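You operate a simulated robot arm through the tools that you are given. There is no shell and no other tool.

Carry out the task below with a simulated two-armed robot. There is one attempt and no reset: what you move stays moved.

TASK
Stencil WHEAT on the lid of the brown box.
Fine: paint from the tray, with the round green brush; brush and stencil go back; the other boxes stay bare. Set down upright: round green brush. A coat counts when it lies all over at full strength: go over it till it gets no stronger.

The check looks at the end state, three seconds after you hand in, the way a careful person would. Anything else that was tipped, shoved, dropped, spilled or broken makes it a failure. A push-on lid holds only when it is set on centred and level and pressed home; a screw cap is set on level and turned clockwise until tight.

THE ROBOT
Two 7-joint arms with two-finger parallel grippers on one trunk that stands fixed in place. Base frame: the origin is at the foot of the trunk, x ahead of it, y to its left, z up; the work surface is at about z = 0.85. Readings come in m, degrees, newtons and seconds.
The left shoulder is at [0.11, 0.169, 1.561], the right one opposite. With the tool pointing down near the work surface each hand reaches from about 0.32 to 0.7 m from the base axis, measured 20 degrees to its own side. Payload 1.57 kg a hand.
The TCP of each hand is the grasp point between the finger pads, 0.03 m short of the fingertips. In the tool frame z runs along the fingers and y along their closing line. Largest opening 0.08 m; finger width 0.017, thickness 0.012; the body of the gripper, 0.04 by 0.082 m, starts 0.08 m behind the TCP.
Orientation is that of the tool frame in the base frame, as [roll, pitch, yaw] about the fixed x, y, z axes, in that order (R = Rz(yaw) Ry(pitch) Rx(roll)). With the fingers straight down and closing along the base's y, the tool's x points along the base's -x, its y along +y and its z along -z.

THE INTERFACE
- The arms move only by the tool servo_tool. It takes "left_series", "right_series" or both (then of equal length, played together; a hand with none holds still); each is a list of rows, each a list of 6 numbers: the shift along the tool's x, y, z in units of 20 mm (1.0 is 20 mm), then the turn, a rotation vector about the tool's x, y, z in units of 8 degrees (1.0 is 8 degrees). In form: [[dx, dy, dz, rx, ry, rz], ...]. A call has 1 to 20 rows; each row shifts and turns the commanded pose from where the row before left it, along the tool's axes as they then stand. "left_hand" and "right_hand" are, for a hand that has rows, the opening, from 0 (shut) to 1 (fully open), set as the call begins (left out, the last holds). A call with a number of a shift or a turn outside -1 to 1 is refused whole. Each row takes 0.2 s and may step no farther than 0.05 m and 8.6 degrees from the row before; otherwise, or with a gripper value out of range, the whole call is refused. A pose out of reach is approached as far as the arm can. The call stops where the force on the tool passes 40 N (or 10 N more than at its start, if that is more) or the arm is blocked; 0.2 s more then pass. The fingers move at their own pace (about 0.072 m/s each) and stop on an object; they squeeze with about 21 N. The grip force told is the motor's: it shows also when the fingers shut on nothing. Time passes only in rows, and 0.2 s behind the last, so rows that do not move let the fingers close. It gives the time, the measured TCP pose, the force on the tool (base axes), the opening and the grip force at its end, in the units of the frame above (readings bear some noise), with the torque about the TCP (base axes, N m) and any sound that the robot's microphone picked up.
- Cameras (640 x 400 px; columns grow to the right, rows downward): "scene" is now at [0.1583, 0.0053, 1.7457]; the picture's right is [0.08, -1.00, 0.00], its down [-0.75, -0.06, -0.66] and it looks along [0.66, 0.05, -0.75] (base axes); focal length 334 px, centre (320, 200). "left" rides on the left gripper at [0.072, 0.007, -0.122] in its tool frame; the picture's right is [-0.09, 1.00, 0.00], its down [-0.84, -0.08, -0.54] and it looks along [-0.54, -0.05, 0.84] (tool axes); focal length 238 px, centre (320, 200). "right" rides on the right gripper at [0.072, -0.007, -0.122] in its tool frame; the picture's right is [0.09, 1.00, 0.00], its down [-0.84, 0.08, -0.54] and it looks along [-0.54, 0.05, 0.84] (tool axes); focal length 238 px, centre (320, 200). There is no depth. A picture from a camera that has moved, and an enlarged one, comes with that camera's place and axes in the base frame and with its lens.
- camera(camera): a new picture of that camera. The clock stands still meanwhile.
- move_column(by): slides the trunk up (or, below 0, down) by that many m; the arms and the scene camera ride with it, the base frame stays. It gives what a move gives, with no picture.
- turn_head(pan, tilt): turns the head with the scene camera to pan (to the left, within 86 degrees either way) and tilt (down, from -29 to 69), counted from straight ahead of the robot. It gives what a move gives.
- enlarge(camera, box): a new picture of the part [left, top, right, bottom] of that camera's present view, enlarged. The clock stands still meanwhile.
- hand_in(): hands the job in; it is judged then, once.

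Nothing tells you positions but the pictures and the camera data. Unless the task says otherwise, let go and move clear before handing in.

The tools are called by a JSON object that holds its "api" and its "payload". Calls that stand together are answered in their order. servo_tool: Moves the arms, as the interface text tells. Its arguments: {"type":"object","properties":{"left_series":{"type":"array","items":{"type":"array","items":{"type":"number"}}},"left_hand":{"type":"number"},"right_series":{"type":"array","items":{"type":"array","items":{"type":"number"}}},"right_hand":{"type":"number"}},"required":[]} The other tools are called the same way: move_column (by) slides the trunk up or down; turn_head (pan, tilt) turns the head that bears the scene camera; camera (camera) takes a picture; enlarge (camera, box) takes an enlarged picture of a part of a camera's view; hand_in () hands the job in.

At the start:

```text
clock: 0.0
left_ee_pos: [0.5964, 0.3939, 1.2957]
left_orientation: [-180.0, 0.1, 180.0]
left_force: [-0.5, -0.5, -0.4]
left_ft_torque: [0.02, 0.05, -0.01]
left_width: 0.0802
left_gripper_force: 0.1
right_ee_pos: [0.6843, -0.1953, 1.2125]
right_orientation: [-179.9, 0.0, 179.8]
right_force: [-0.8, -0.2, -0.2]
right_ft_torque: [-0.02, 0.0, 0.04]
right_width: 0.0799
right_gripper_force: 0.1
trunk travel left (down, up): [-0.875, 0.015]
head pan, tilt: [4.6, 48.8]
```

scene: 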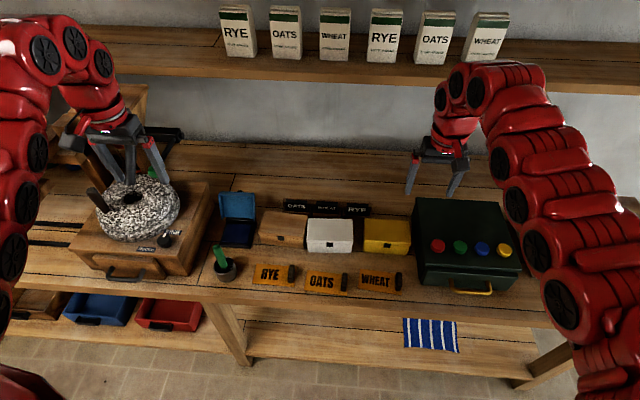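
right: 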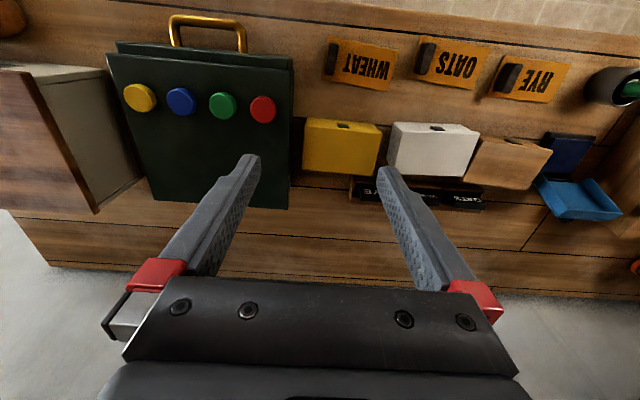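
left: 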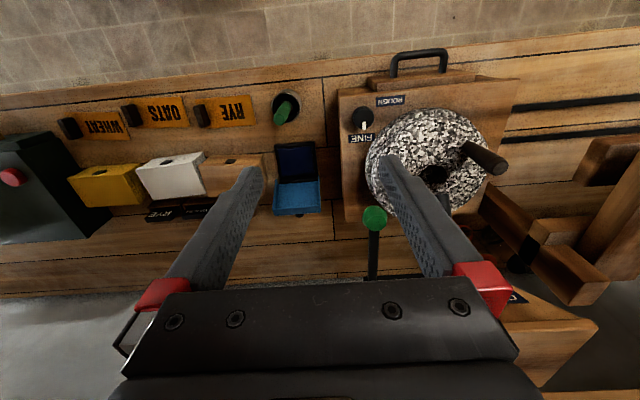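

I see a bench with a mill on the left, a blue paint tray (or box), a green brush in a cup, brown/white/yellow boxes, and three stencils in front (RYE, OATS, WHEAT). I'll look closer before moving.

{"api": "enlarge", "payload": {"camera": "scene", "box": [190, 180, 420, 310]}}

{"api": "enlarge", "payload": {"camera": "scene", "box": [190, 180, 300, 300]}}

{"api": "enlarge", "payload": {"camera": "left", "box": [50, 80, 350, 240]}}

{"api": "enlarge", "payload": {"camera": "right", "box": [300, 20, 640, 230]}}

```text
2.78 times, centred on (305, 245) of scene
camera zoom: at [0.1583, 0.0053, 1.7457], right [0.08, -1.0, 0.0], down [-0.75, -0.06, -0.66], along [0.66, 0.05, -0.75], focal length 931 px, centre (362, 75)
```

zoom: 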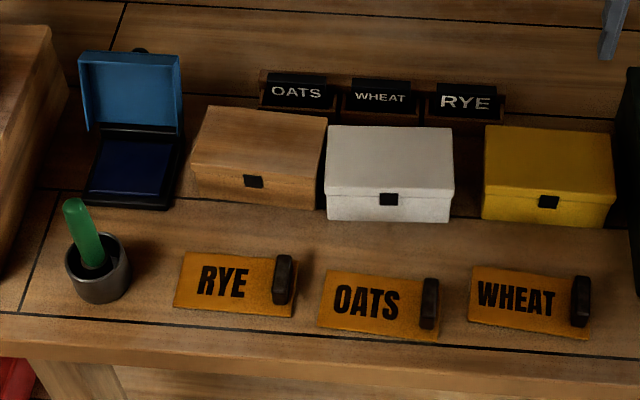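

```text
3.33 times, centred on (245, 240) of scene
camera zoom: at [0.1583, 0.0053, 1.7457], right [0.08, -1.0, 0.0], down [-0.75, -0.06, -0.66], along [0.66, 0.05, -0.75], focal length 1115 px, centre (570, 67)
```

zoom: 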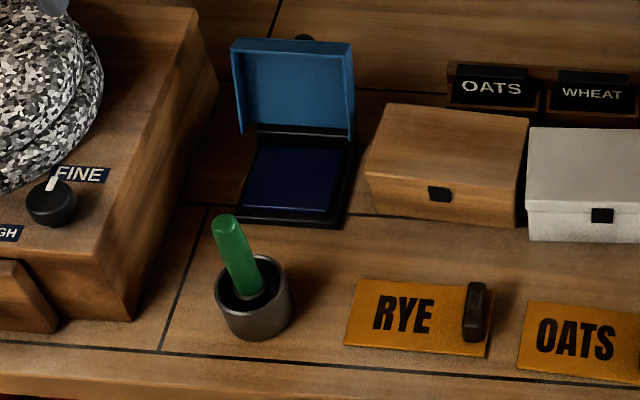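

```text
2.13 times, centred on (200, 160) of left
camera zoom: at [0.5247, 0.4009, 1.4164], right [0.09, 1.0, 0.0], down [0.84, -0.08, 0.54], along [0.54, -0.05, -0.84], focal length 508 px, centre (576, 285)
```

zoom: 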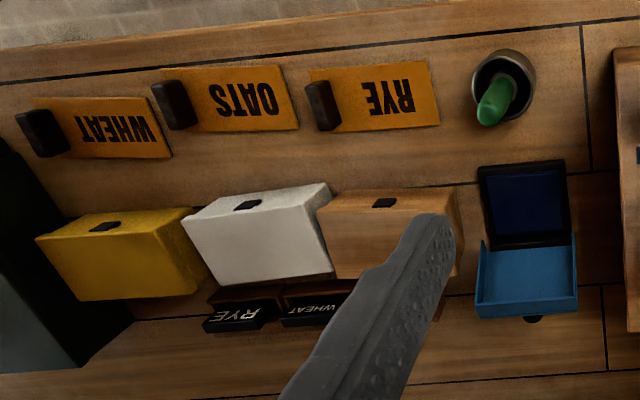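

```text
1.88 times, centred on (470, 125) of right
camera zoom: at [0.6113, -0.204, 1.3344], right [-0.09, 1.0, 0.0], down [0.84, 0.07, 0.54], along [0.54, 0.05, -0.84], focal length 449 px, centre (38, 341)
```

zoom: 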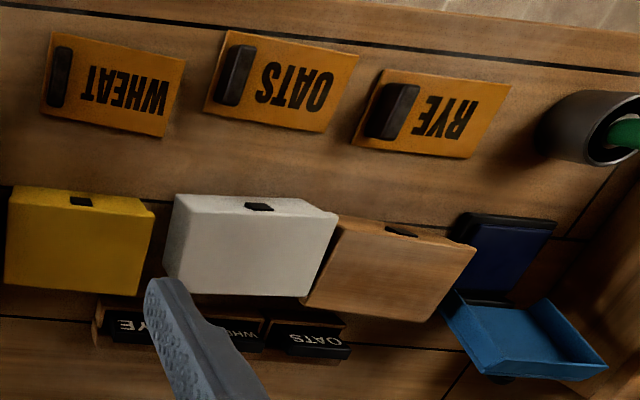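

The blue thing looks like an open pad or tray, with stamps behind the boxes. I'll look around further to identify the paint tray and any other brush.

{"api": "enlarge", "payload": {"camera": "scene", "box": [0, 60, 230, 340]}}

{"api": "turn_head", "payload": {"pan": 45, "tilt": 45}}

{"api": "camera", "payload": {"camera": "scene"}}

{"api": "turn_head", "payload": {"pan": -40, "tilt": 45}}

{"api": "camera", "payload": {"camera": "scene"}}

{"api": "turn_head", "payload": {"pan": 5, "tilt": 60}}

{"api": "camera", "payload": {"camera": "scene"}}

```text
1.43 times, centred on (115, 200) of scene
camera zoom: at [0.1583, 0.0053, 1.7457], right [0.08, -1.0, 0.0], down [-0.75, -0.06, -0.66], along [0.66, 0.05, -0.75], focal length 478 px, centre (613, 200)
```

zoom: 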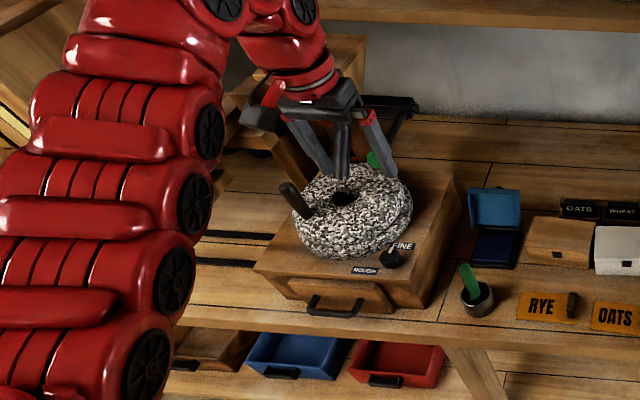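

```text
clock: 1.1
left_ee_pos: [0.5965, 0.3934, 1.2952]
left_orientation: [-180.0, -0.1, 179.9]
left_force: [-0.4, 0.3, -0.3]
left_ft_torque: [-0.04, -0.02, -0.02]
left_width: 0.0802
left_gripper_force: 0.1
right_ee_pos: [0.6839, -0.1957, 1.213]
right_orientation: [180.0, 0.0, 179.8]
right_force: [-0.2, 0.1, 0.6]
right_ft_torque: [0.01, -0.01, -0.03]
right_width: 0.0801
right_gripper_force: 0.1
trunk travel left (down, up): [-0.875, 0.015]
head pan, tilt: [45.0, 45.0]
```

```text
taken
camera scene: at [0.138, 0.0565, 1.751], right [0.71, -0.71, 0.0], down [-0.5, -0.5, -0.71], along [0.5, 0.5, -0.71], focal length 334 px, centre (320, 200)
```

scene: 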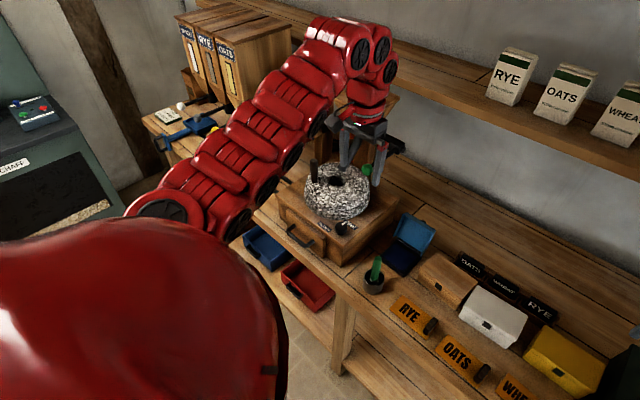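

```text
clock: 2.7
left_ee_pos: [0.5968, 0.3936, 1.296]
left_orientation: [179.9, 0.0, 179.8]
left_force: [0.4, -0.1, 0.5]
left_ft_torque: [-0.01, 0.0, 0.01]
left_width: 0.0799
left_gripper_force: 0.0
right_ee_pos: [0.6837, -0.1969, 1.2139]
right_orientation: [-179.9, 0.0, 179.7]
right_force: [0.3, -0.5, 0.6]
right_ft_torque: [-0.02, 0.03, -0.03]
right_width: 0.0802
right_gripper_force: 0.0
trunk travel left (down, up): [-0.875, 0.015]
head pan, tilt: [-40.0, 45.0]
```

```text
taken
camera scene: at [0.1427, -0.0531, 1.751], right [-0.64, -0.77, 0.0], down [-0.54, 0.45, -0.71], along [0.54, -0.45, -0.71], focal length 334 px, centre (320, 200)
```

scene: 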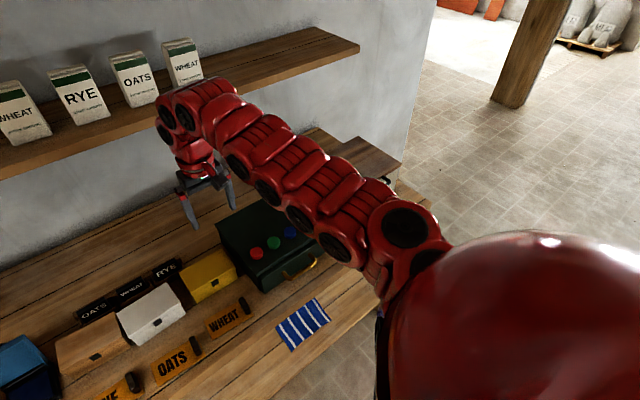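

```text
clock: 3.8
left_ee_pos: [0.596, 0.3941, 1.2951]
left_orientation: [-180.0, 0.0, 179.9]
left_force: [-0.1, -0.4, 0.0]
left_ft_torque: [-0.01, 0.0, 0.0]
left_width: 0.0798
left_gripper_force: 0.1
right_ee_pos: [0.6828, -0.1973, 1.2134]
right_orientation: [180.0, 0.0, 179.8]
right_force: [0.5, 0.5, 0.1]
right_ft_torque: [0.0, 0.0, 0.0]
right_width: 0.0799
right_gripper_force: 0.1
trunk travel left (down, up): [-0.875, 0.015]
head pan, tilt: [5.0, 60.0]
```

```text
taken
camera scene: at [0.1468, 0.0048, 1.7315], right [0.09, -1.0, 0.0], down [-0.86, -0.07, -0.5], along [0.5, 0.04, -0.87], focal length 334 px, centre (320, 200)
```

scene: 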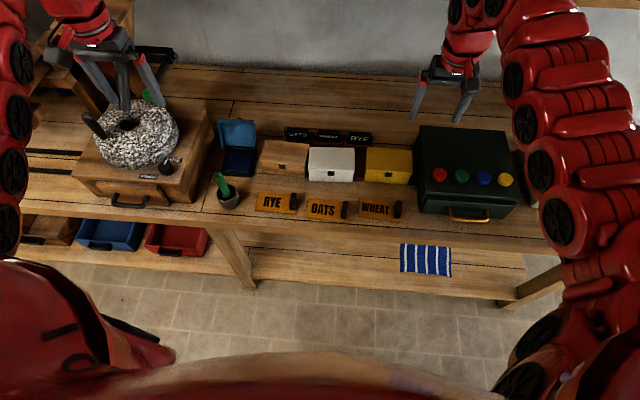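

The blue hinged tray with the navy pad at about (0.76, 0.32) is the only paint tray. The brush cup is at about (0.62, 0.32), the brown lid centre at about (0.78, 0.17, 0.913) and the WHEAT stencil at about (0.64, -0.135). I'll move the hands to clear air and lower the trunk in steps to gain reach.

{"api": "servo_tool", "payload": {"left_series": [[1, -1, -0.5, 0, 0, 0], [1, -1, -0.5, 0, 0, 0], [1, -1, -0.5, 0, 0, 0], [1, -1, -0.5, 0, 0, 0], [1, -1, -0.5, 0, 0, 0]], "right_series": [[1, 0, -1, 0, 0, 0], [1, 0, -1, 0, 0, 0], [1, 0, -1, 0, 0, 0], [1, 0, -1, 0, 0, 0], [1, 0, -1, 0, 0, 0]]}}

{"api": "move_column", "payload": {"by": -0.1}}

{"api": "servo_tool", "payload": {"left_series": [[0, 0, -1, 0, 0, 0], [0, 0, -1, 0, 0, 0], [0, 0, -1, 0, 0, 0], [0, 0, -1, 0, 0, 0], [0, 0, -1, 0, 0, 0]], "right_series": [[0, 0, -1, 0, 0, 0], [0, 0, -1, 0, 0, 0], [0, 0, -1, 0, 0, 0], [0, 0, -1, 0, 0, 0], [0, 0, -1, 0, 0, 0]]}}

{"api": "camera", "payload": {"camera": "scene"}}

```text
clock: 5.0
left_ee_pos: [0.5889, 0.3495, 1.2944]
left_orientation: [180.0, -0.1, 180.0]
left_force: [0.4, -0.4, -0.4]
left_ft_torque: [-0.04, 0.02, 0.01]
left_width: 0.08
left_gripper_force: 0.2
left hand out of reach, approached as far as the arm can: row 1, 2, 3, 4, 5
right_ee_pos: [0.631, -0.1976, 1.2666]
right_orientation: [179.9, 0.0, 179.8]
right_force: [-0.8, -0.6, 0.7]
right_ft_torque: [-0.05, -0.02, -0.02]
right_width: 0.0801
right_gripper_force: 0.0
right hand out of reach, approached as far as the arm can: row 3, 4, 5
trunk travel left (down, up): [-0.875, 0.015]
head pan, tilt: [5.0, 60.0]
```

```text
clock: 6.3
left_ee_pos: [0.5897, 0.3503, 1.1949]
left_orientation: [-180.0, -0.1, 180.0]
left_force: [0.3, -0.2, -0.9]
left_ft_torque: [0.03, -0.01, 0.0]
left_width: 0.08
left_gripper_force: 0.1
right_ee_pos: [0.6298, -0.1966, 1.1655]
right_orientation: [-179.9, 0.0, 179.8]
right_force: [0.2, -0.1, -0.3]
right_ft_torque: [-0.01, -0.06, -0.01]
right_width: 0.08
right_gripper_force: 0.1
trunk travel left (down, up): [-0.775, 0.115]
head pan, tilt: [5.0, 60.0]
```

```text
clock: 7.5
left_ee_pos: [0.6062, 0.3566, 1.2032]
left_orientation: [-179.9, 0.0, 179.9]
left_force: [0.8, -0.1, -0.3]
left_ft_torque: [0.03, -0.05, 0.0]
left_width: 0.0801
left_gripper_force: 0.0
left hand out of reach, approached as far as the arm can: row 1, 2, 3, 4, 5
right_ee_pos: [0.6447, -0.1976, 1.2061]
right_orientation: [179.8, 0.1, 180.0]
right_force: [0.7, 0.0, 0.2]
right_ft_torque: [0.01, -0.02, 0.0]
right_width: 0.0797
right_gripper_force: 0.1
right hand out of reach, approached as far as the arm can: row 2, 3, 4, 5
trunk travel left (down, up): [-0.775, 0.115]
head pan, tilt: [5.0, 60.0]
```

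```text
taken
camera scene: at [0.147, 0.005, 1.6315], right [0.09, -1.0, 0.0], down [-0.86, -0.08, -0.5], along [0.5, 0.04, -0.87], focal length 334 px, centre (320, 200)
```

scene: 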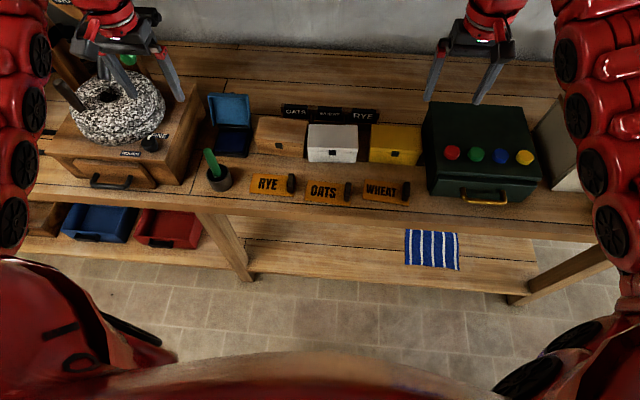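

Raising further is out of reach, since the hands are folded close to the shoulders. I'll shift the left hand away from the mill and check that the command tracks.

{"api": "servo_tool", "payload": {"left_series": [[0, -1, 0, 0, 0, 0], [0, -1, 0, 0, 0, 0], [0, -1, 0, 0, 0, 0]]}}

{"api": "camera", "payload": {"camera": "left"}}

```text
clock: 8.3
left_ee_pos: [0.6071, 0.2982, 1.1954]
left_orientation: [-179.9, 0.1, 180.0]
left_force: [0.3, -0.6, 0.5]
left_ft_torque: [0.01, 0.01, -0.05]
left_width: 0.0801
left_gripper_force: 0.0
left hand out of reach, approached as far as the arm can: row 1, 3
right_ee_pos: [0.6453, -0.2006, 1.2051]
right_orientation: [179.9, 0.1, 179.8]
right_force: [0.4, -0.3, 0.2]
right_ft_torque: [0.06, 0.0, -0.02]
right_width: 0.0802
right_gripper_force: 0.0
trunk travel left (down, up): [-0.775, 0.115]
head pan, tilt: [5.0, 60.0]
```

```text
taken
camera left: at [0.535, 0.3045, 1.3165], right [0.09, 1.0, 0.0], down [0.84, -0.08, 0.54], along [0.54, -0.05, -0.84], focal length 238 px, centre (320, 200)
```

left: 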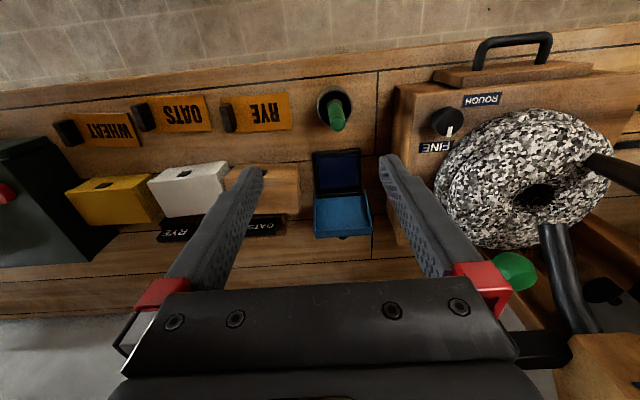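

The command does rebase to the real pose. Next I'll look closely at the brush, tray and stencils.

{"api": "enlarge", "payload": {"camera": "left", "box": [270, 70, 400, 150]}}

{"api": "enlarge", "payload": {"camera": "scene", "box": [190, 80, 320, 200]}}

{"api": "enlarge", "payload": {"camera": "left", "box": [290, 130, 400, 250]}}

{"api": "enlarge", "payload": {"camera": "scene", "box": [340, 160, 430, 220]}}

```text
4.92 times, centred on (335, 110) of left
camera zoom: at [0.535, 0.3045, 1.3165], right [0.09, 1.0, 0.0], down [0.84, -0.08, 0.54], along [0.54, -0.05, -0.84], focal length 1173 px, centre (246, 643)
```

zoom: 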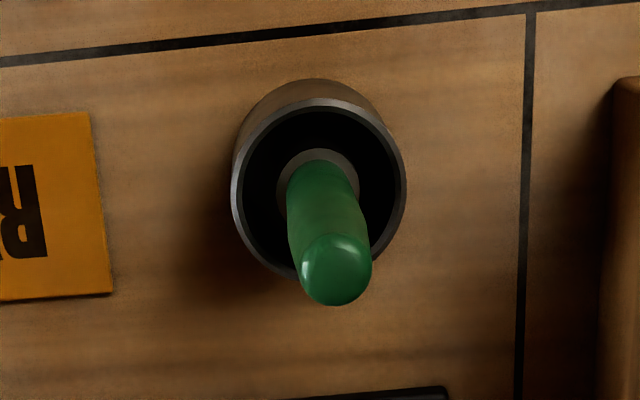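

```text
3.33 times, centred on (255, 140) of scene
camera zoom: at [0.1468, 0.0043, 1.6315], right [0.09, -1.0, 0.0], down [-0.86, -0.07, -0.5], along [0.5, 0.04, -0.87], focal length 1115 px, centre (537, 400)
```

zoom: 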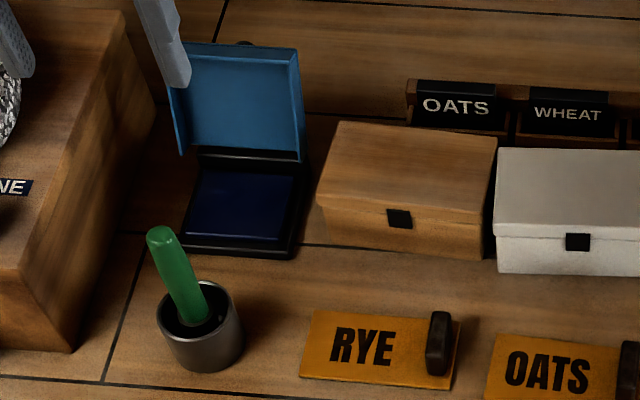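

```text
3.33 times, centred on (345, 190) of left
camera zoom: at [0.535, 0.3045, 1.3165], right [0.09, 1.0, 0.0], down [0.84, -0.08, 0.54], along [0.54, -0.05, -0.84], focal length 794 px, centre (237, 233)
```

zoom: 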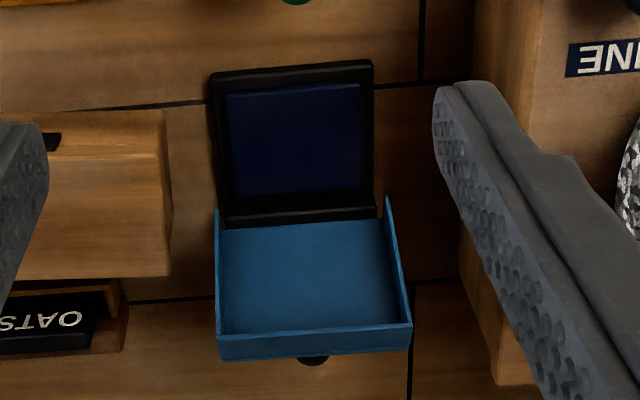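

```text
6.67 times, centred on (385, 190) of scene
camera zoom: at [0.1468, 0.0043, 1.6315], right [0.09, -1.0, 0.0], down [-0.86, -0.07, -0.5], along [0.5, 0.04, -0.87], focal length 2230 px, centre (-113, 267)
```

zoom: 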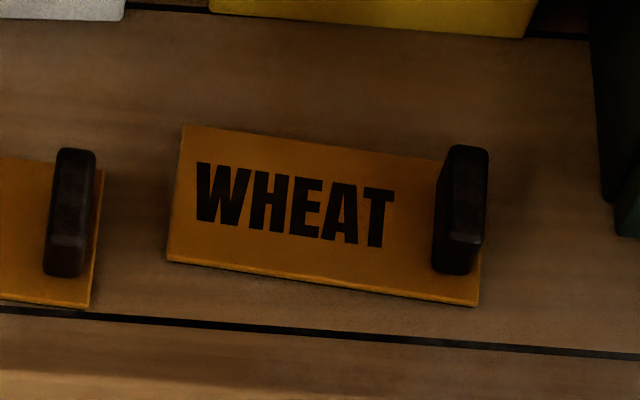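

The brush stands near vertical at about (0.628, 0.322) with its top at about z 0.965. I plan to hold the stencil by its handle with the right hand, leaned back, and brush with the left. I'll centre the right hand and lower the trunk another 0.1 m.

{"api": "servo_tool", "payload": {"right_series": [[0, 1, 0, 0, 0, 0]]}}

{"api": "move_column", "payload": {"by": -0.1}}

{"api": "turn_head", "payload": {"pan": 5, "tilt": 48}}

{"api": "camera", "payload": {"camera": "scene"}}

{"api": "camera", "payload": {"camera": "right"}}

```text
clock: 8.7
left_ee_pos: [0.6058, 0.2993, 1.1955]
left_orientation: [-179.7, 0.1, 180.0]
left_force: [0.4, -0.1, 0.7]
left_ft_torque: [0.0, -0.01, 0.0]
left_width: 0.0798
left_gripper_force: 0.1
right_ee_pos: [0.6444, -0.1767, 1.2043]
right_orientation: [-179.9, 0.0, 179.7]
right_force: [-0.1, -0.3, 0.7]
right_ft_torque: [0.01, -0.01, -0.05]
right_width: 0.0799
right_gripper_force: 0.0
trunk travel left (down, up): [-0.775, 0.115]
head pan, tilt: [5.0, 60.0]
```

```text
clock: 10.0
left_ee_pos: [0.6064, 0.2968, 1.0949]
left_orientation: [-179.9, 0.1, -180.0]
left_force: [-0.2, -0.4, -0.9]
left_ft_torque: [-0.01, 0.05, 0.03]
left_width: 0.0801
left_gripper_force: 0.0
right_ee_pos: [0.6433, -0.1794, 1.1034]
right_orientation: [180.0, 0.1, 179.8]
right_force: [0.1, -0.7, -0.1]
right_ft_torque: [0.0, -0.02, 0.01]
right_width: 0.0799
right_gripper_force: 0.2
trunk travel left (down, up): [-0.675, 0.215]
head pan, tilt: [5.0, 60.0]
```

```text
clock: 10.8
left_ee_pos: [0.6058, 0.2971, 1.0959]
left_orientation: [-179.9, 0.1, 180.0]
left_force: [-0.2, -0.1, -0.2]
left_ft_torque: [-0.01, 0.0, -0.02]
left_width: 0.08
left_gripper_force: 0.0
right_ee_pos: [0.6438, -0.1785, 1.1053]
right_orientation: [-180.0, 0.0, 179.7]
right_force: [-0.3, -0.1, 0.2]
right_ft_torque: [0.0, 0.01, -0.01]
right_width: 0.0798
right_gripper_force: 0.0
trunk travel left (down, up): [-0.675, 0.215]
head pan, tilt: [5.0, 48.0]
```

```text
taken
camera scene: at [0.1588, 0.006, 1.5467], right [0.09, -1.0, 0.0], down [-0.74, -0.06, -0.67], along [0.67, 0.06, -0.74], focal length 334 px, centre (320, 200)
```

scene: 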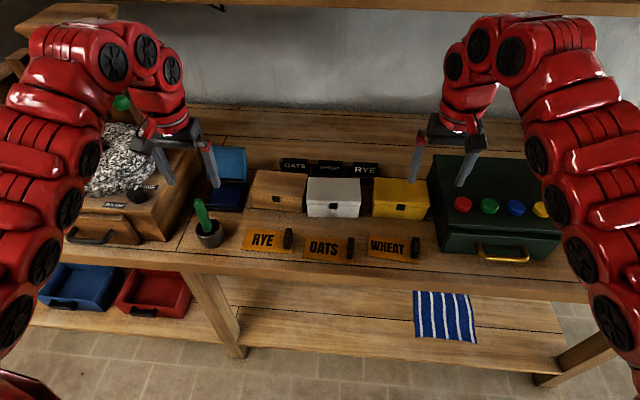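

```text
taken
camera right: at [0.5713, -0.1861, 1.2261], right [-0.09, 1.0, 0.0], down [0.84, 0.07, 0.54], along [0.54, 0.05, -0.84], focal length 238 px, centre (320, 200)
```

right: 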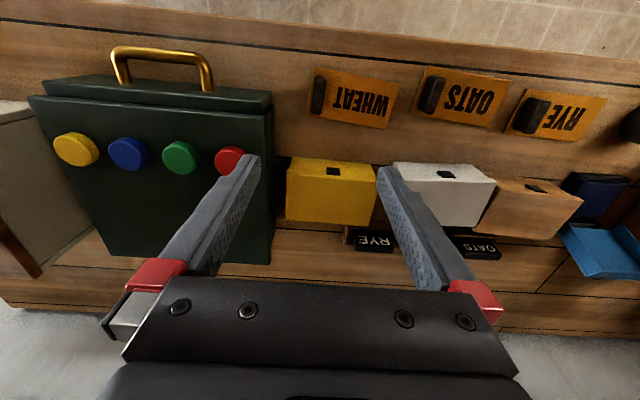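

Both arms look clear. I'll zoom in with the right camera for the stencil geometry and with the left for the brush, box and tray.

{"api": "enlarge", "payload": {"camera": "right", "box": [290, 50, 430, 140]}}

{"api": "enlarge", "payload": {"camera": "scene", "box": [355, 220, 435, 270]}}

{"api": "enlarge", "payload": {"camera": "scene", "box": [180, 140, 320, 260]}}

{"api": "camera", "payload": {"camera": "left"}}

```text
4.44 times, centred on (360, 95) of right
camera zoom: at [0.5713, -0.1861, 1.2261], right [-0.09, 1.0, 0.0], down [0.84, 0.07, 0.54], along [0.54, 0.05, -0.84], focal length 1059 px, centre (142, 667)
```

zoom: 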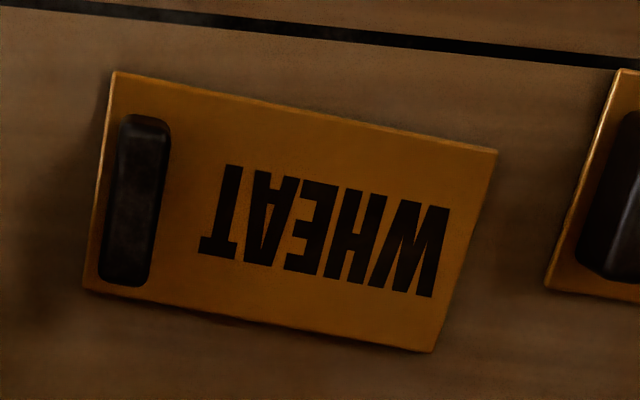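

```text
8.00 times, centred on (395, 245) of scene
camera zoom: at [0.1588, 0.006, 1.5467], right [0.09, -1.0, 0.0], down [-0.74, -0.06, -0.67], along [0.67, 0.06, -0.74], focal length 2676 px, centre (-280, -160)
```

zoom: 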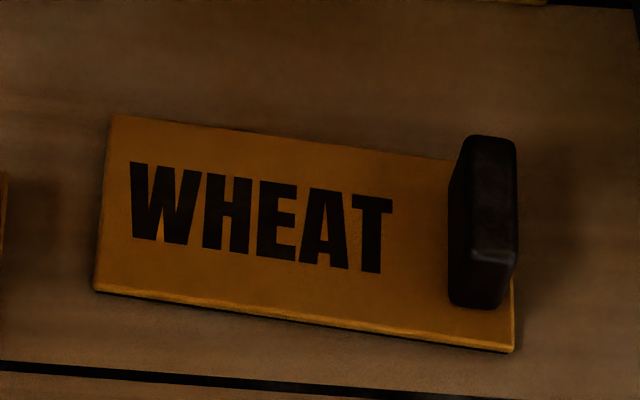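

```text
3.33 times, centred on (250, 200) of scene
camera zoom: at [0.1588, 0.006, 1.5467], right [0.09, -1.0, 0.0], down [-0.74, -0.06, -0.67], along [0.67, 0.06, -0.74], focal length 1115 px, centre (553, 200)
```

zoom: 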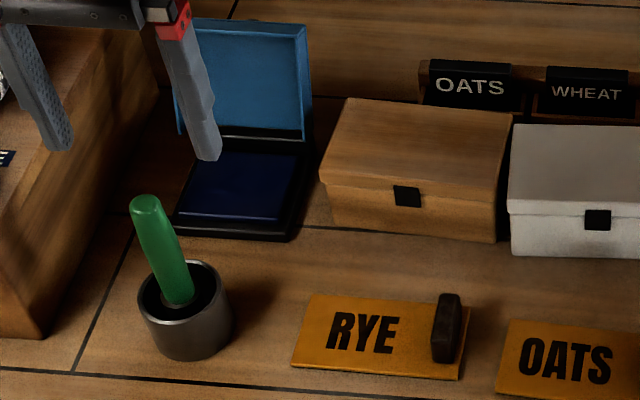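

```text
taken
camera left: at [0.5349, 0.3051, 1.2165], right [0.09, 1.0, 0.0], down [0.84, -0.08, 0.54], along [0.54, -0.05, -0.84], focal length 238 px, centre (320, 200)
```

left: 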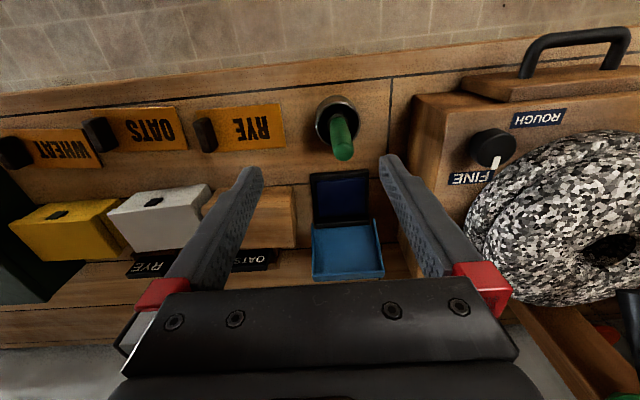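

The handle centre is at about (0.629, -0.182) with its top near z 0.877, and the stencil is yawed about -4.5°. I'll turn the right hand to match and lean it back 30°, with the fingers half open.

{"api": "servo_tool", "payload": {"right_series": [[0, 0, 0, 0, 0, 0.56], [0, 0, 0, 0, -1, 0], [0, 0, 0, 0, -1, 0], [0, 0, 0, 0, -1, 0], [0, 0, 0, 0, -0.75, 0]], "right_hand": 0.55}}

{"api": "camera", "payload": {"camera": "right"}}

```text
clock: 12.0
left_ee_pos: [0.6073, 0.299, 1.0951]
left_orientation: [-179.9, 0.0, 179.9]
left_force: [-0.8, 0.1, -0.7]
left_ft_torque: [-0.04, -0.02, -0.02]
left_width: 0.0799
left_gripper_force: 0.0
right_ee_pos: [0.6816, -0.1758, 1.131]
right_orientation: [-179.9, 9.9, 175.3]
right_force: [0.3, 0.8, -0.3]
right_ft_torque: [-0.04, 0.02, 0.0]
right_width: 0.0438
right_gripper_force: 0.1
right hand out of reach, approached as far as the arm can: row 2, 3, 4, 5
trunk travel left (down, up): [-0.675, 0.215]
head pan, tilt: [5.0, 48.0]
```

```text
taken
camera right: at [0.5892, -0.1764, 1.2392], right [-0.01, 1.0, -0.02], down [0.73, 0.02, 0.68], along [0.68, -0.01, -0.73], focal length 238 px, centre (320, 200)
```

right: 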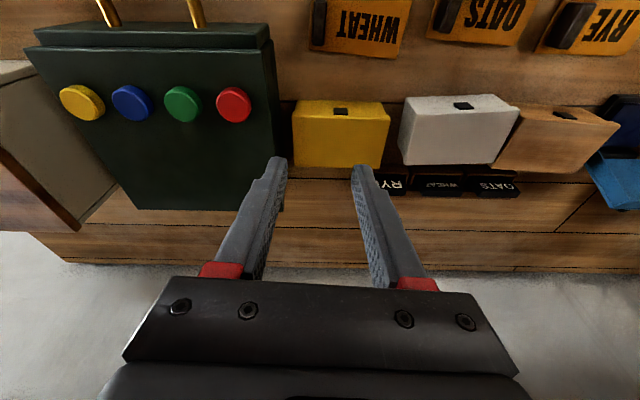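

Leaning back fails here because the wrist is too close to the shoulder. I'll raise the trunk for the pick-up, bring the hand down vertical to z 0.96, and lean it there.

{"api": "move_column", "payload": {"by": 0.2}}

{"api": "servo_tool", "payload": {"right_series": [[0, 0, 0.5, 0, 1, 0], [0, 0, 1, 0, 0.24, 0], [0, 0, 1, 0, 0, 0], [0, 0, 1, 0, 0, 0], [0, 0, 1, 0, 0, 0], [0, 0, 1, 0, 0, 0], [0, 0, 1, 0, 0, 0], [0, 0, 1, 0, 0, 0], [0, 0, 1, 0, 0, 0]]}}

```text
clock: 14.2
left_ee_pos: [0.6068, 0.2978, 1.2957]
left_orientation: [-180.0, 0.1, 180.0]
left_force: [0.5, -0.4, 0.0]
left_ft_torque: [0.03, -0.02, -0.01]
left_width: 0.0798
left_gripper_force: 0.0
right_ee_pos: [0.6817, -0.1776, 1.3308]
right_orientation: [-180.0, 10.0, 175.5]
right_force: [-0.7, 0.3, 0.1]
right_ft_torque: [-0.02, -0.03, 0.02]
right_width: 0.0439
right_gripper_force: 0.1
trunk travel left (down, up): [-0.875, 0.015]
head pan, tilt: [5.0, 48.0]
```

```text
clock: 16.1
left_ee_pos: [0.6076, 0.2981, 1.2953]
left_orientation: [-179.9, 0.1, 180.0]
left_force: [-0.5, -0.7, 0.1]
left_ft_torque: [-0.01, -0.04, -0.02]
left_width: 0.0801
left_gripper_force: 0.0
right_ee_pos: [0.6842, -0.175, 1.1612]
right_orientation: [179.9, 0.0, 175.4]
right_force: [0.0, -0.3, 0.0]
right_ft_torque: [0.01, 0.02, 0.0]
right_width: 0.044
right_gripper_force: 0.1
trunk travel left (down, up): [-0.875, 0.015]
head pan, tilt: [5.0, 48.0]
```

Now I'll come down to just above and behind the handle, then lean back.

{"api": "servo_tool", "payload": {"right_series": [[0.391, -0.067, 0.955, 0, 0, 0], [0.391, -0.067, 0.955, 0, 0, 0], [0.391, -0.067, 0.955, 0, 0, 0], [0.391, -0.067, 0.955, 0, 0, 0], [0.391, -0.067, 0.955, 0, 0, 0], [0.391, -0.067, 0.955, 0, 0, 0], [0.391, -0.067, 0.955, 0, 0, 0], [0.391, -0.067, 0.955, 0, 0, 0], [0.391, -0.067, 0.955, 0, 0, 0], [0.391, -0.067, 0.955, 0, 0, 0], [0, 0, 0, 0, -1, 0], [0, 0, 0, 0, -1, 0], [0, 0, 0, 0, -1, 0], [0, 0, 0, 0, -1, 0], [0, 0, 0, 0, -0.5, 0]]}}

{"api": "camera", "payload": {"camera": "right"}}

{"api": "camera", "payload": {"camera": "scene"}}

```text
clock: 19.4
left_ee_pos: [0.607, 0.2978, 1.2966]
left_orientation: [-179.9, 0.1, -179.9]
left_force: [-0.1, 0.4, -0.1]
left_ft_torque: [-0.02, 0.01, 0.02]
left_width: 0.08
left_gripper_force: 0.0
right_ee_pos: [0.6832, -0.1778, 1.0092]
right_orientation: [180.0, 24.0, 175.2]
right_force: [0.1, 0.2, -0.6]
right_ft_torque: [0.02, -0.01, 0.0]
right_width: 0.0439
right_gripper_force: 0.0
right hand out of reach, approached as far as the arm can: row 12, 13, 14, 15
trunk travel left (down, up): [-0.875, 0.015]
head pan, tilt: [5.0, 48.0]
```

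```text
taken
camera right: at [0.5676, -0.1764, 1.0911], right [0.0, 1.0, -0.04], down [0.55, 0.03, 0.84], along [0.84, -0.02, -0.55], focal length 238 px, centre (320, 200)
```

right: 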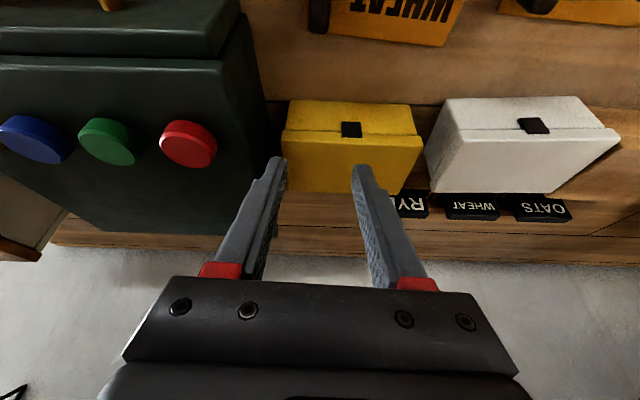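

```text
taken
camera scene: at [0.159, 0.006, 1.7468], right [0.09, -1.0, 0.0], down [-0.74, -0.06, -0.67], along [0.67, 0.06, -0.74], focal length 334 px, centre (320, 200)
```

scene: 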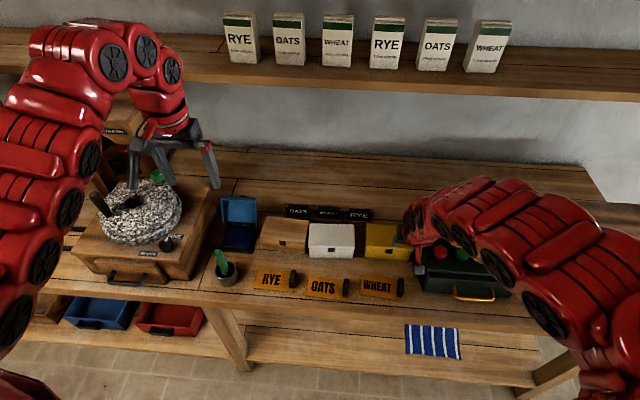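

The right hand reached a 24° lean, which is enough. I'll go diagonally down toward the handle, stopping above it to check alignment.

{"api": "servo_tool", "payload": {"right_series": [[0.8625, -0.0825, 0.629, 0, 0, 0], [0.8625, -0.0825, 0.629, 0, 0, 0], [0.8625, -0.0825, 0.629, 0, 0, 0], [0.8625, -0.0825, 0.629, 0, 0, 0]]}}

{"api": "camera", "payload": {"camera": "right"}}

{"api": "enlarge", "payload": {"camera": "scene", "box": [340, 220, 480, 310]}}

```text
clock: 20.4
left_ee_pos: [0.6067, 0.2987, 1.2961]
left_orientation: [-179.9, 0.1, -180.0]
left_force: [-0.8, -0.4, -0.8]
left_ft_torque: [0.03, 0.02, 0.01]
left_width: 0.0799
left_gripper_force: 0.1
right_ee_pos: [0.6398, -0.1832, 0.9363]
right_orientation: [179.9, 24.0, 175.4]
right_force: [-0.5, -0.3, -0.3]
right_ft_torque: [0.01, 0.03, 0.0]
right_width: 0.044
right_gripper_force: 0.1
trunk travel left (down, up): [-0.875, 0.015]
head pan, tilt: [5.0, 48.0]
```

```text
taken
camera right: at [0.524, -0.1815, 1.0183], right [0.0, 1.0, -0.04], down [0.55, 0.03, 0.83], along [0.84, -0.02, -0.55], focal length 238 px, centre (320, 200)
```

right: 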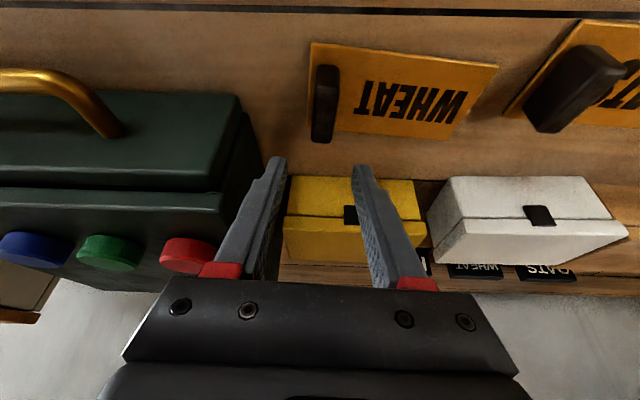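

```text
4.44 times, centred on (410, 265) of scene
camera zoom: at [0.1585, 0.0054, 1.7468], right [0.09, -1.0, 0.0], down [-0.74, -0.06, -0.67], along [0.67, 0.06, -0.74], focal length 1487 px, centre (-80, -89)
```

zoom: 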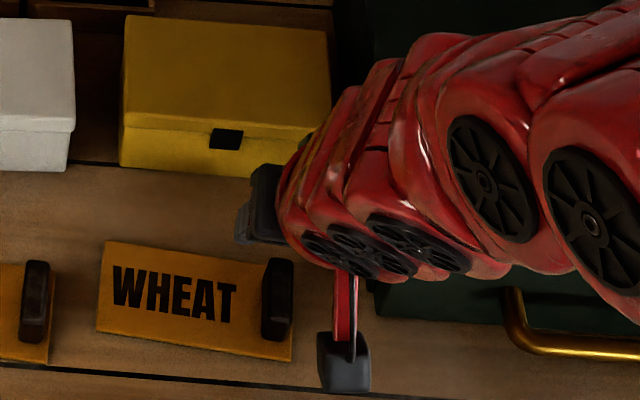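

The physical camera sits behind the hand, which I need to account for. The fingers straddle the handle in y, so I'll descend to the grasp height.

{"api": "servo_tool", "payload": {"right_series": [[0.63, -0.013, 0.558, 0, 0, 0], [0.63, -0.013, 0.558, 0, 0, 0], [0.63, -0.013, 0.558, 0, 0, 0]]}}

{"api": "camera", "payload": {"camera": "right"}}

```text
clock: 21.1
left_ee_pos: [0.6063, 0.2993, 1.2965]
left_orientation: [-179.9, 0.0, -180.0]
left_force: [-0.3, 0.0, 0.4]
left_ft_torque: [-0.02, 0.05, 0.01]
left_width: 0.0798
left_gripper_force: 0.0
right_ee_pos: [0.6195, -0.18, 0.8903]
right_orientation: [180.0, 24.0, 175.3]
right_force: [0.0, -0.2, -0.3]
right_ft_torque: [-0.01, 0.0, 0.01]
right_width: 0.0441
right_gripper_force: 0.1
trunk travel left (down, up): [-0.875, 0.015]
head pan, tilt: [5.0, 48.0]
```

```text
taken
camera right: at [0.5036, -0.179, 0.9713], right [0.0, 1.0, -0.04], down [0.55, 0.03, 0.84], along [0.84, -0.02, -0.55], focal length 238 px, centre (320, 200)
```

right: 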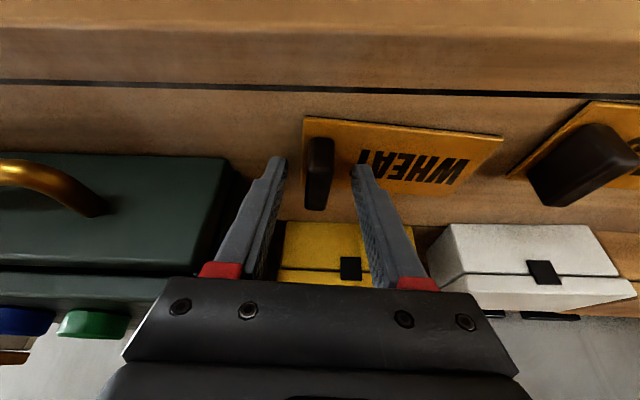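

The handle lies between the fingertips, so I'll close.

{"api": "servo_tool", "payload": {"right_series": [[0, 0, 0, 0, 0, 0], [0, 0, 0, 0, 0, 0], [0, 0, 0, 0, 0, 0], [0, 0, 0, 0, 0, 0]], "right_hand": 0}}

{"api": "camera", "payload": {"camera": "right"}}

```text
clock: 22.1
left_ee_pos: [0.6078, 0.2973, 1.2949]
left_orientation: [-179.8, 0.1, -179.9]
left_force: [0.0, -0.8, -0.2]
left_ft_torque: [-0.01, 0.0, 0.02]
left_width: 0.0798
left_gripper_force: 0.1
right_ee_pos: [0.6202, -0.1814, 0.8889]
right_orientation: [180.0, 23.8, 175.4]
right_force: [1.4, -1.4, 0.3]
right_ft_torque: [-0.1, -0.22, -0.09]
right_width: 0.0156
right_gripper_force: 20.8
trunk travel left (down, up): [-0.875, 0.015]
head pan, tilt: [5.0, 48.0]
```

```text
taken
camera right: at [0.5037, -0.1796, 0.9713], right [0.0, 1.0, -0.04], down [0.55, 0.03, 0.83], along [0.84, -0.02, -0.55], focal length 238 px, centre (320, 200)
```

right: 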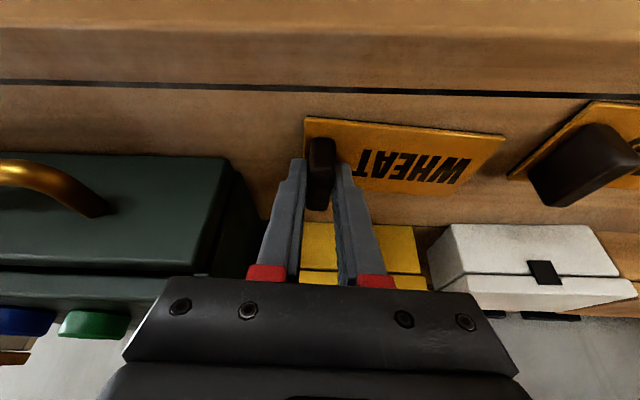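

The handle is gripped at 15.6 mm. I'll lift straight up, then forward and up, moving the left hand aside at the same time.

{"api": "servo_tool", "payload": {"right_series": [[-0.305, 0, -0.685, 0, 0, 0], [-0.305, 0, -0.685, 0, 0, 0], [-0.86, 0.239, -0.4375, 0, 0, 0], [-0.86, 0.239, -0.4375, 0, 0, 0], [-0.86, 0.239, -0.4375, 0, 0, 0], [-0.86, 0.239, -0.4375, 0, 0, 0], [-0.86, 0.239, -0.4375, 0, 0, 0], [-0.86, 0.239, -0.4375, 0, 0, 0], [-0.86, 0.239, -0.4375, 0, 0, 0], [-0.86, 0.239, -0.4375, 0, 0, 0]], "left_series": [[0, 0, 0, 0, 0, 0], [0, 0, 0, 0, 0, 0], [0, 0, 0, 0, 0, 0], [0, 0, 0, 0, 0, 0], [0, 1, 0, 0, 0, 0], [0, 1, 0, 0, 0, 0], [0, 1, 0, 0, 0, 0], [0, 1, 0, 0, 0, 0], [0, 0, 0, 0, 0, 0], [0, 0, 0, 0, 0, 0]]}}

{"api": "camera", "payload": {"camera": "right"}}

{"api": "camera", "payload": {"camera": "scene"}}

```text
clock: 24.4
left_ee_pos: [0.6072, 0.3774, 1.2945]
left_orientation: [-179.9, 0.1, 180.0]
left_force: [0.1, -0.6, -0.2]
left_ft_torque: [-0.01, 0.03, -0.01]
left_width: 0.08
left_gripper_force: 0.0
right_ee_pos: [0.722, -0.1482, 1.0343]
right_orientation: [-180.0, 23.9, 175.4]
right_force: [-0.1, 0.2, -3.7]
right_ft_torque: [-0.13, 0.02, 0.0]
right_width: 0.0158
right_gripper_force: 20.5
right hand out of reach, approached as far as the arm can: row 2
trunk travel left (down, up): [-0.875, 0.015]
head pan, tilt: [5.0, 48.0]
```

```text
taken
camera right: at [0.6046, -0.1472, 1.1165], right [0.0, 1.0, -0.04], down [0.55, 0.03, 0.83], along [0.83, -0.02, -0.55], focal length 238 px, centre (320, 200)
```

right: 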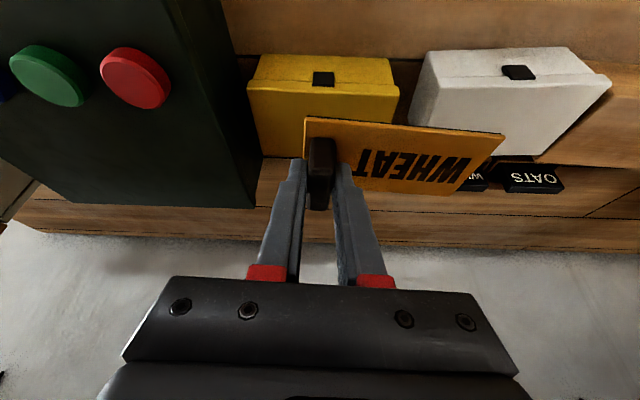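

```text
taken
camera scene: at [0.1596, 0.006, 1.7467], right [0.09, -1.0, 0.0], down [-0.74, -0.06, -0.67], along [0.67, 0.06, -0.74], focal length 334 px, centre (320, 200)
```

scene: 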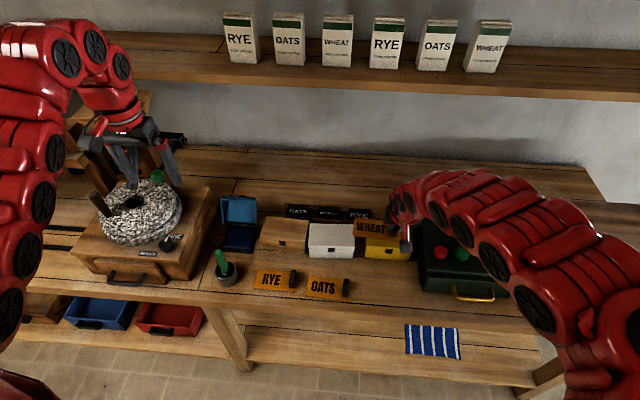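

The stencil is held flat. Next I'll carry it over the boxes to above the brown lid, then lower the trunk a little.

{"api": "servo_tool", "payload": {"right_series": [[-0.067, 0.948, 0.006, 0, 0, 0], [-0.067, 0.948, 0.006, 0, 0, 0], [-0.067, 0.948, 0.006, 0, 0, 0], [-0.067, 0.948, 0.006, 0, 0, 0], [-0.067, 0.948, 0.006, 0, 0, 0], [-0.067, 0.948, 0.006, 0, 0, 0], [-0.067, 0.948, 0.006, 0, 0, 0], [-0.067, 0.948, 0.006, 0, 0, 0], [-0.067, 0.948, 0.006, 0, 0, 0], [-0.067, 0.948, 0.006, 0, 0, 0], [-0.067, 0.948, 0.006, 0, 0, 0], [-0.067, 0.948, 0.006, 0, 0, 0], [-0.067, 0.948, 0.006, 0, 0, 0], [-0.067, 0.948, 0.006, 0, 0, 0]]}}

{"api": "camera", "payload": {"camera": "right"}}

{"api": "camera", "payload": {"camera": "scene"}}

{"api": "enlarge", "payload": {"camera": "scene", "box": [200, 180, 400, 300]}}

```text
clock: 27.4
left_ee_pos: [0.606, 0.3787, 1.2957]
left_orientation: [-179.8, 0.1, 180.0]
left_force: [-0.2, 0.0, -0.5]
left_ft_torque: [0.01, -0.03, 0.0]
left_width: 0.0801
left_gripper_force: 0.1
right_ee_pos: [0.7341, 0.1147, 1.0444]
right_orientation: [180.0, 24.0, 175.4]
right_force: [0.1, 0.3, -2.9]
right_ft_torque: [-0.14, 0.04, 0.0]
right_width: 0.0158
right_gripper_force: 20.9
right hand out of reach, approached as far as the arm can: row 13, 14
trunk travel left (down, up): [-0.875, 0.015]
head pan, tilt: [5.0, 48.0]
```

```text
taken
camera right: at [0.618, 0.1158, 1.1274], right [0.0, 1.0, -0.04], down [0.55, 0.03, 0.84], along [0.84, -0.02, -0.55], focal length 238 px, centre (320, 200)
```

right: 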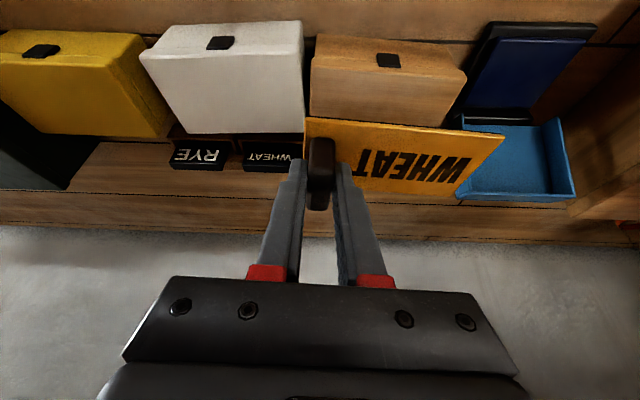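

```text
taken
camera scene: at [0.1586, 0.008, 1.7468], right [0.09, -1.0, 0.0], down [-0.74, -0.07, -0.67], along [0.67, 0.06, -0.74], focal length 334 px, centre (320, 200)
```

scene: 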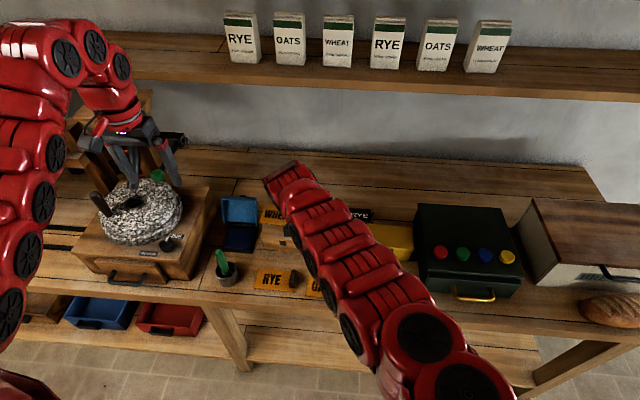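

```text
3.20 times, centred on (300, 240) of scene
camera zoom: at [0.1586, 0.008, 1.7468], right [0.09, -1.0, 0.0], down [-0.74, -0.07, -0.67], along [0.67, 0.06, -0.74], focal length 1070 px, centre (384, 72)
```

zoom: 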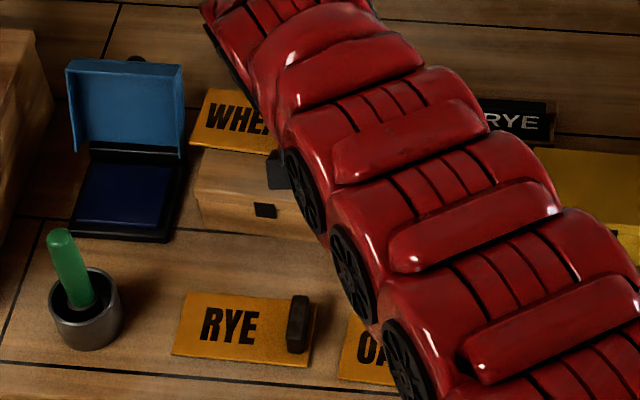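

The reach is nearly exhausted at this height, so I'll lower the trunk by 0.06 with the stencil still well above the lid.

{"api": "move_column", "payload": {"by": -0.06}}

{"api": "servo_tool", "payload": {"right_series": [[-0.5, 0, -0.5, 0, 0, 0], [-1, 0, -1, 0, 0, 0], [-1, 0, -1, 0, 0, 0]]}}

```text
clock: 28.4
left_ee_pos: [0.6063, 0.3781, 1.236]
left_orientation: [-179.9, 0.1, -180.0]
left_force: [-0.4, 0.5, 0.6]
left_ft_torque: [0.0, 0.02, -0.01]
left_width: 0.0799
left_gripper_force: 0.1
right_ee_pos: [0.7344, 0.1129, 0.9847]
right_orientation: [179.9, 24.0, 175.4]
right_force: [0.2, -0.3, -2.9]
right_ft_torque: [-0.11, 0.02, -0.02]
right_width: 0.0157
right_gripper_force: 21.2
trunk travel left (down, up): [-0.815, 0.075]
head pan, tilt: [5.0, 48.0]
```

```text
clock: 29.1
left_ee_pos: [0.6057, 0.3776, 1.2363]
left_orientation: [-179.9, 0.1, -179.9]
left_force: [-1.5, 0.1, 0.2]
left_ft_torque: [-0.04, 0.01, -0.02]
left_width: 0.08
left_gripper_force: 0.0
right_ee_pos: [0.7476, 0.1097, 1.0438]
right_orientation: [-180.0, 23.7, 175.4]
right_force: [-0.5, 0.1, -3.1]
right_ft_torque: [-0.09, 0.06, 0.02]
right_width: 0.0155
right_gripper_force: 21.6
right hand out of reach, approached as far as the arm can: row 1, 3
trunk travel left (down, up): [-0.815, 0.075]
head pan, tilt: [5.0, 48.0]
```

{"api": "move_column", "payload": {"by": -0.06}}

{"api": "servo_tool", "payload": {"right_series": [[-0.5, 0, -0.5, 0, 0, 0], [-1, 0, -1, 0, 0, 0], [-1, 0, -1, 0, 0, 0]]}}

{"api": "camera", "payload": {"camera": "right"}}

```text
clock: 30.1
left_ee_pos: [0.6061, 0.378, 1.1758]
left_orientation: [180.0, 0.1, -179.9]
left_force: [-0.8, -0.1, -0.1]
left_ft_torque: [0.0, 0.04, 0.0]
left_width: 0.0801
left_gripper_force: 0.2
right_ee_pos: [0.7483, 0.109, 0.9842]
right_orientation: [180.0, 24.0, 175.4]
right_force: [-0.7, -0.6, -2.9]
right_ft_torque: [-0.1, 0.02, 0.03]
right_width: 0.0157
right_gripper_force: 21.2
trunk travel left (down, up): [-0.755, 0.135]
head pan, tilt: [5.0, 48.0]
```

```text
clock: 30.9
left_ee_pos: [0.6064, 0.3764, 1.1749]
left_orientation: [-179.9, 0.1, -179.9]
left_force: [-0.2, 0.6, 0.8]
left_ft_torque: [0.01, 0.0, -0.04]
left_width: 0.0801
left_gripper_force: 0.1
right_ee_pos: [0.7599, 0.1085, 1.0319]
right_orientation: [-179.9, 23.8, 175.5]
right_force: [-0.7, 0.2, -2.9]
right_ft_torque: [-0.12, 0.08, 0.0]
right_width: 0.0156
right_gripper_force: 21.1
right hand out of reach, approached as far as the arm can: row 2, 3
trunk travel left (down, up): [-0.755, 0.135]
head pan, tilt: [5.0, 48.0]
```

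```text
taken
camera right: at [0.6436, 0.109, 1.1143], right [0.0, 1.0, -0.04], down [0.55, 0.03, 0.83], along [0.83, -0.02, -0.55], focal length 238 px, centre (320, 200)
```

right: 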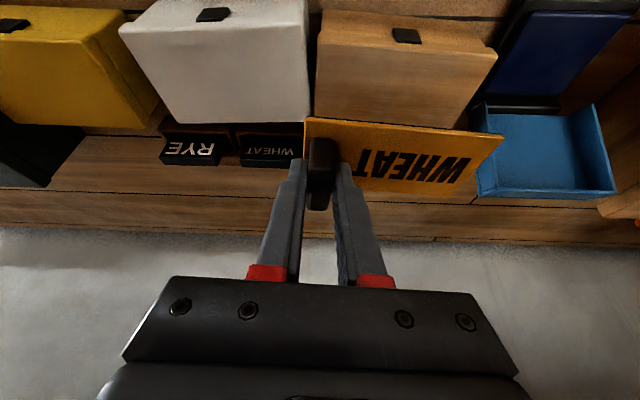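

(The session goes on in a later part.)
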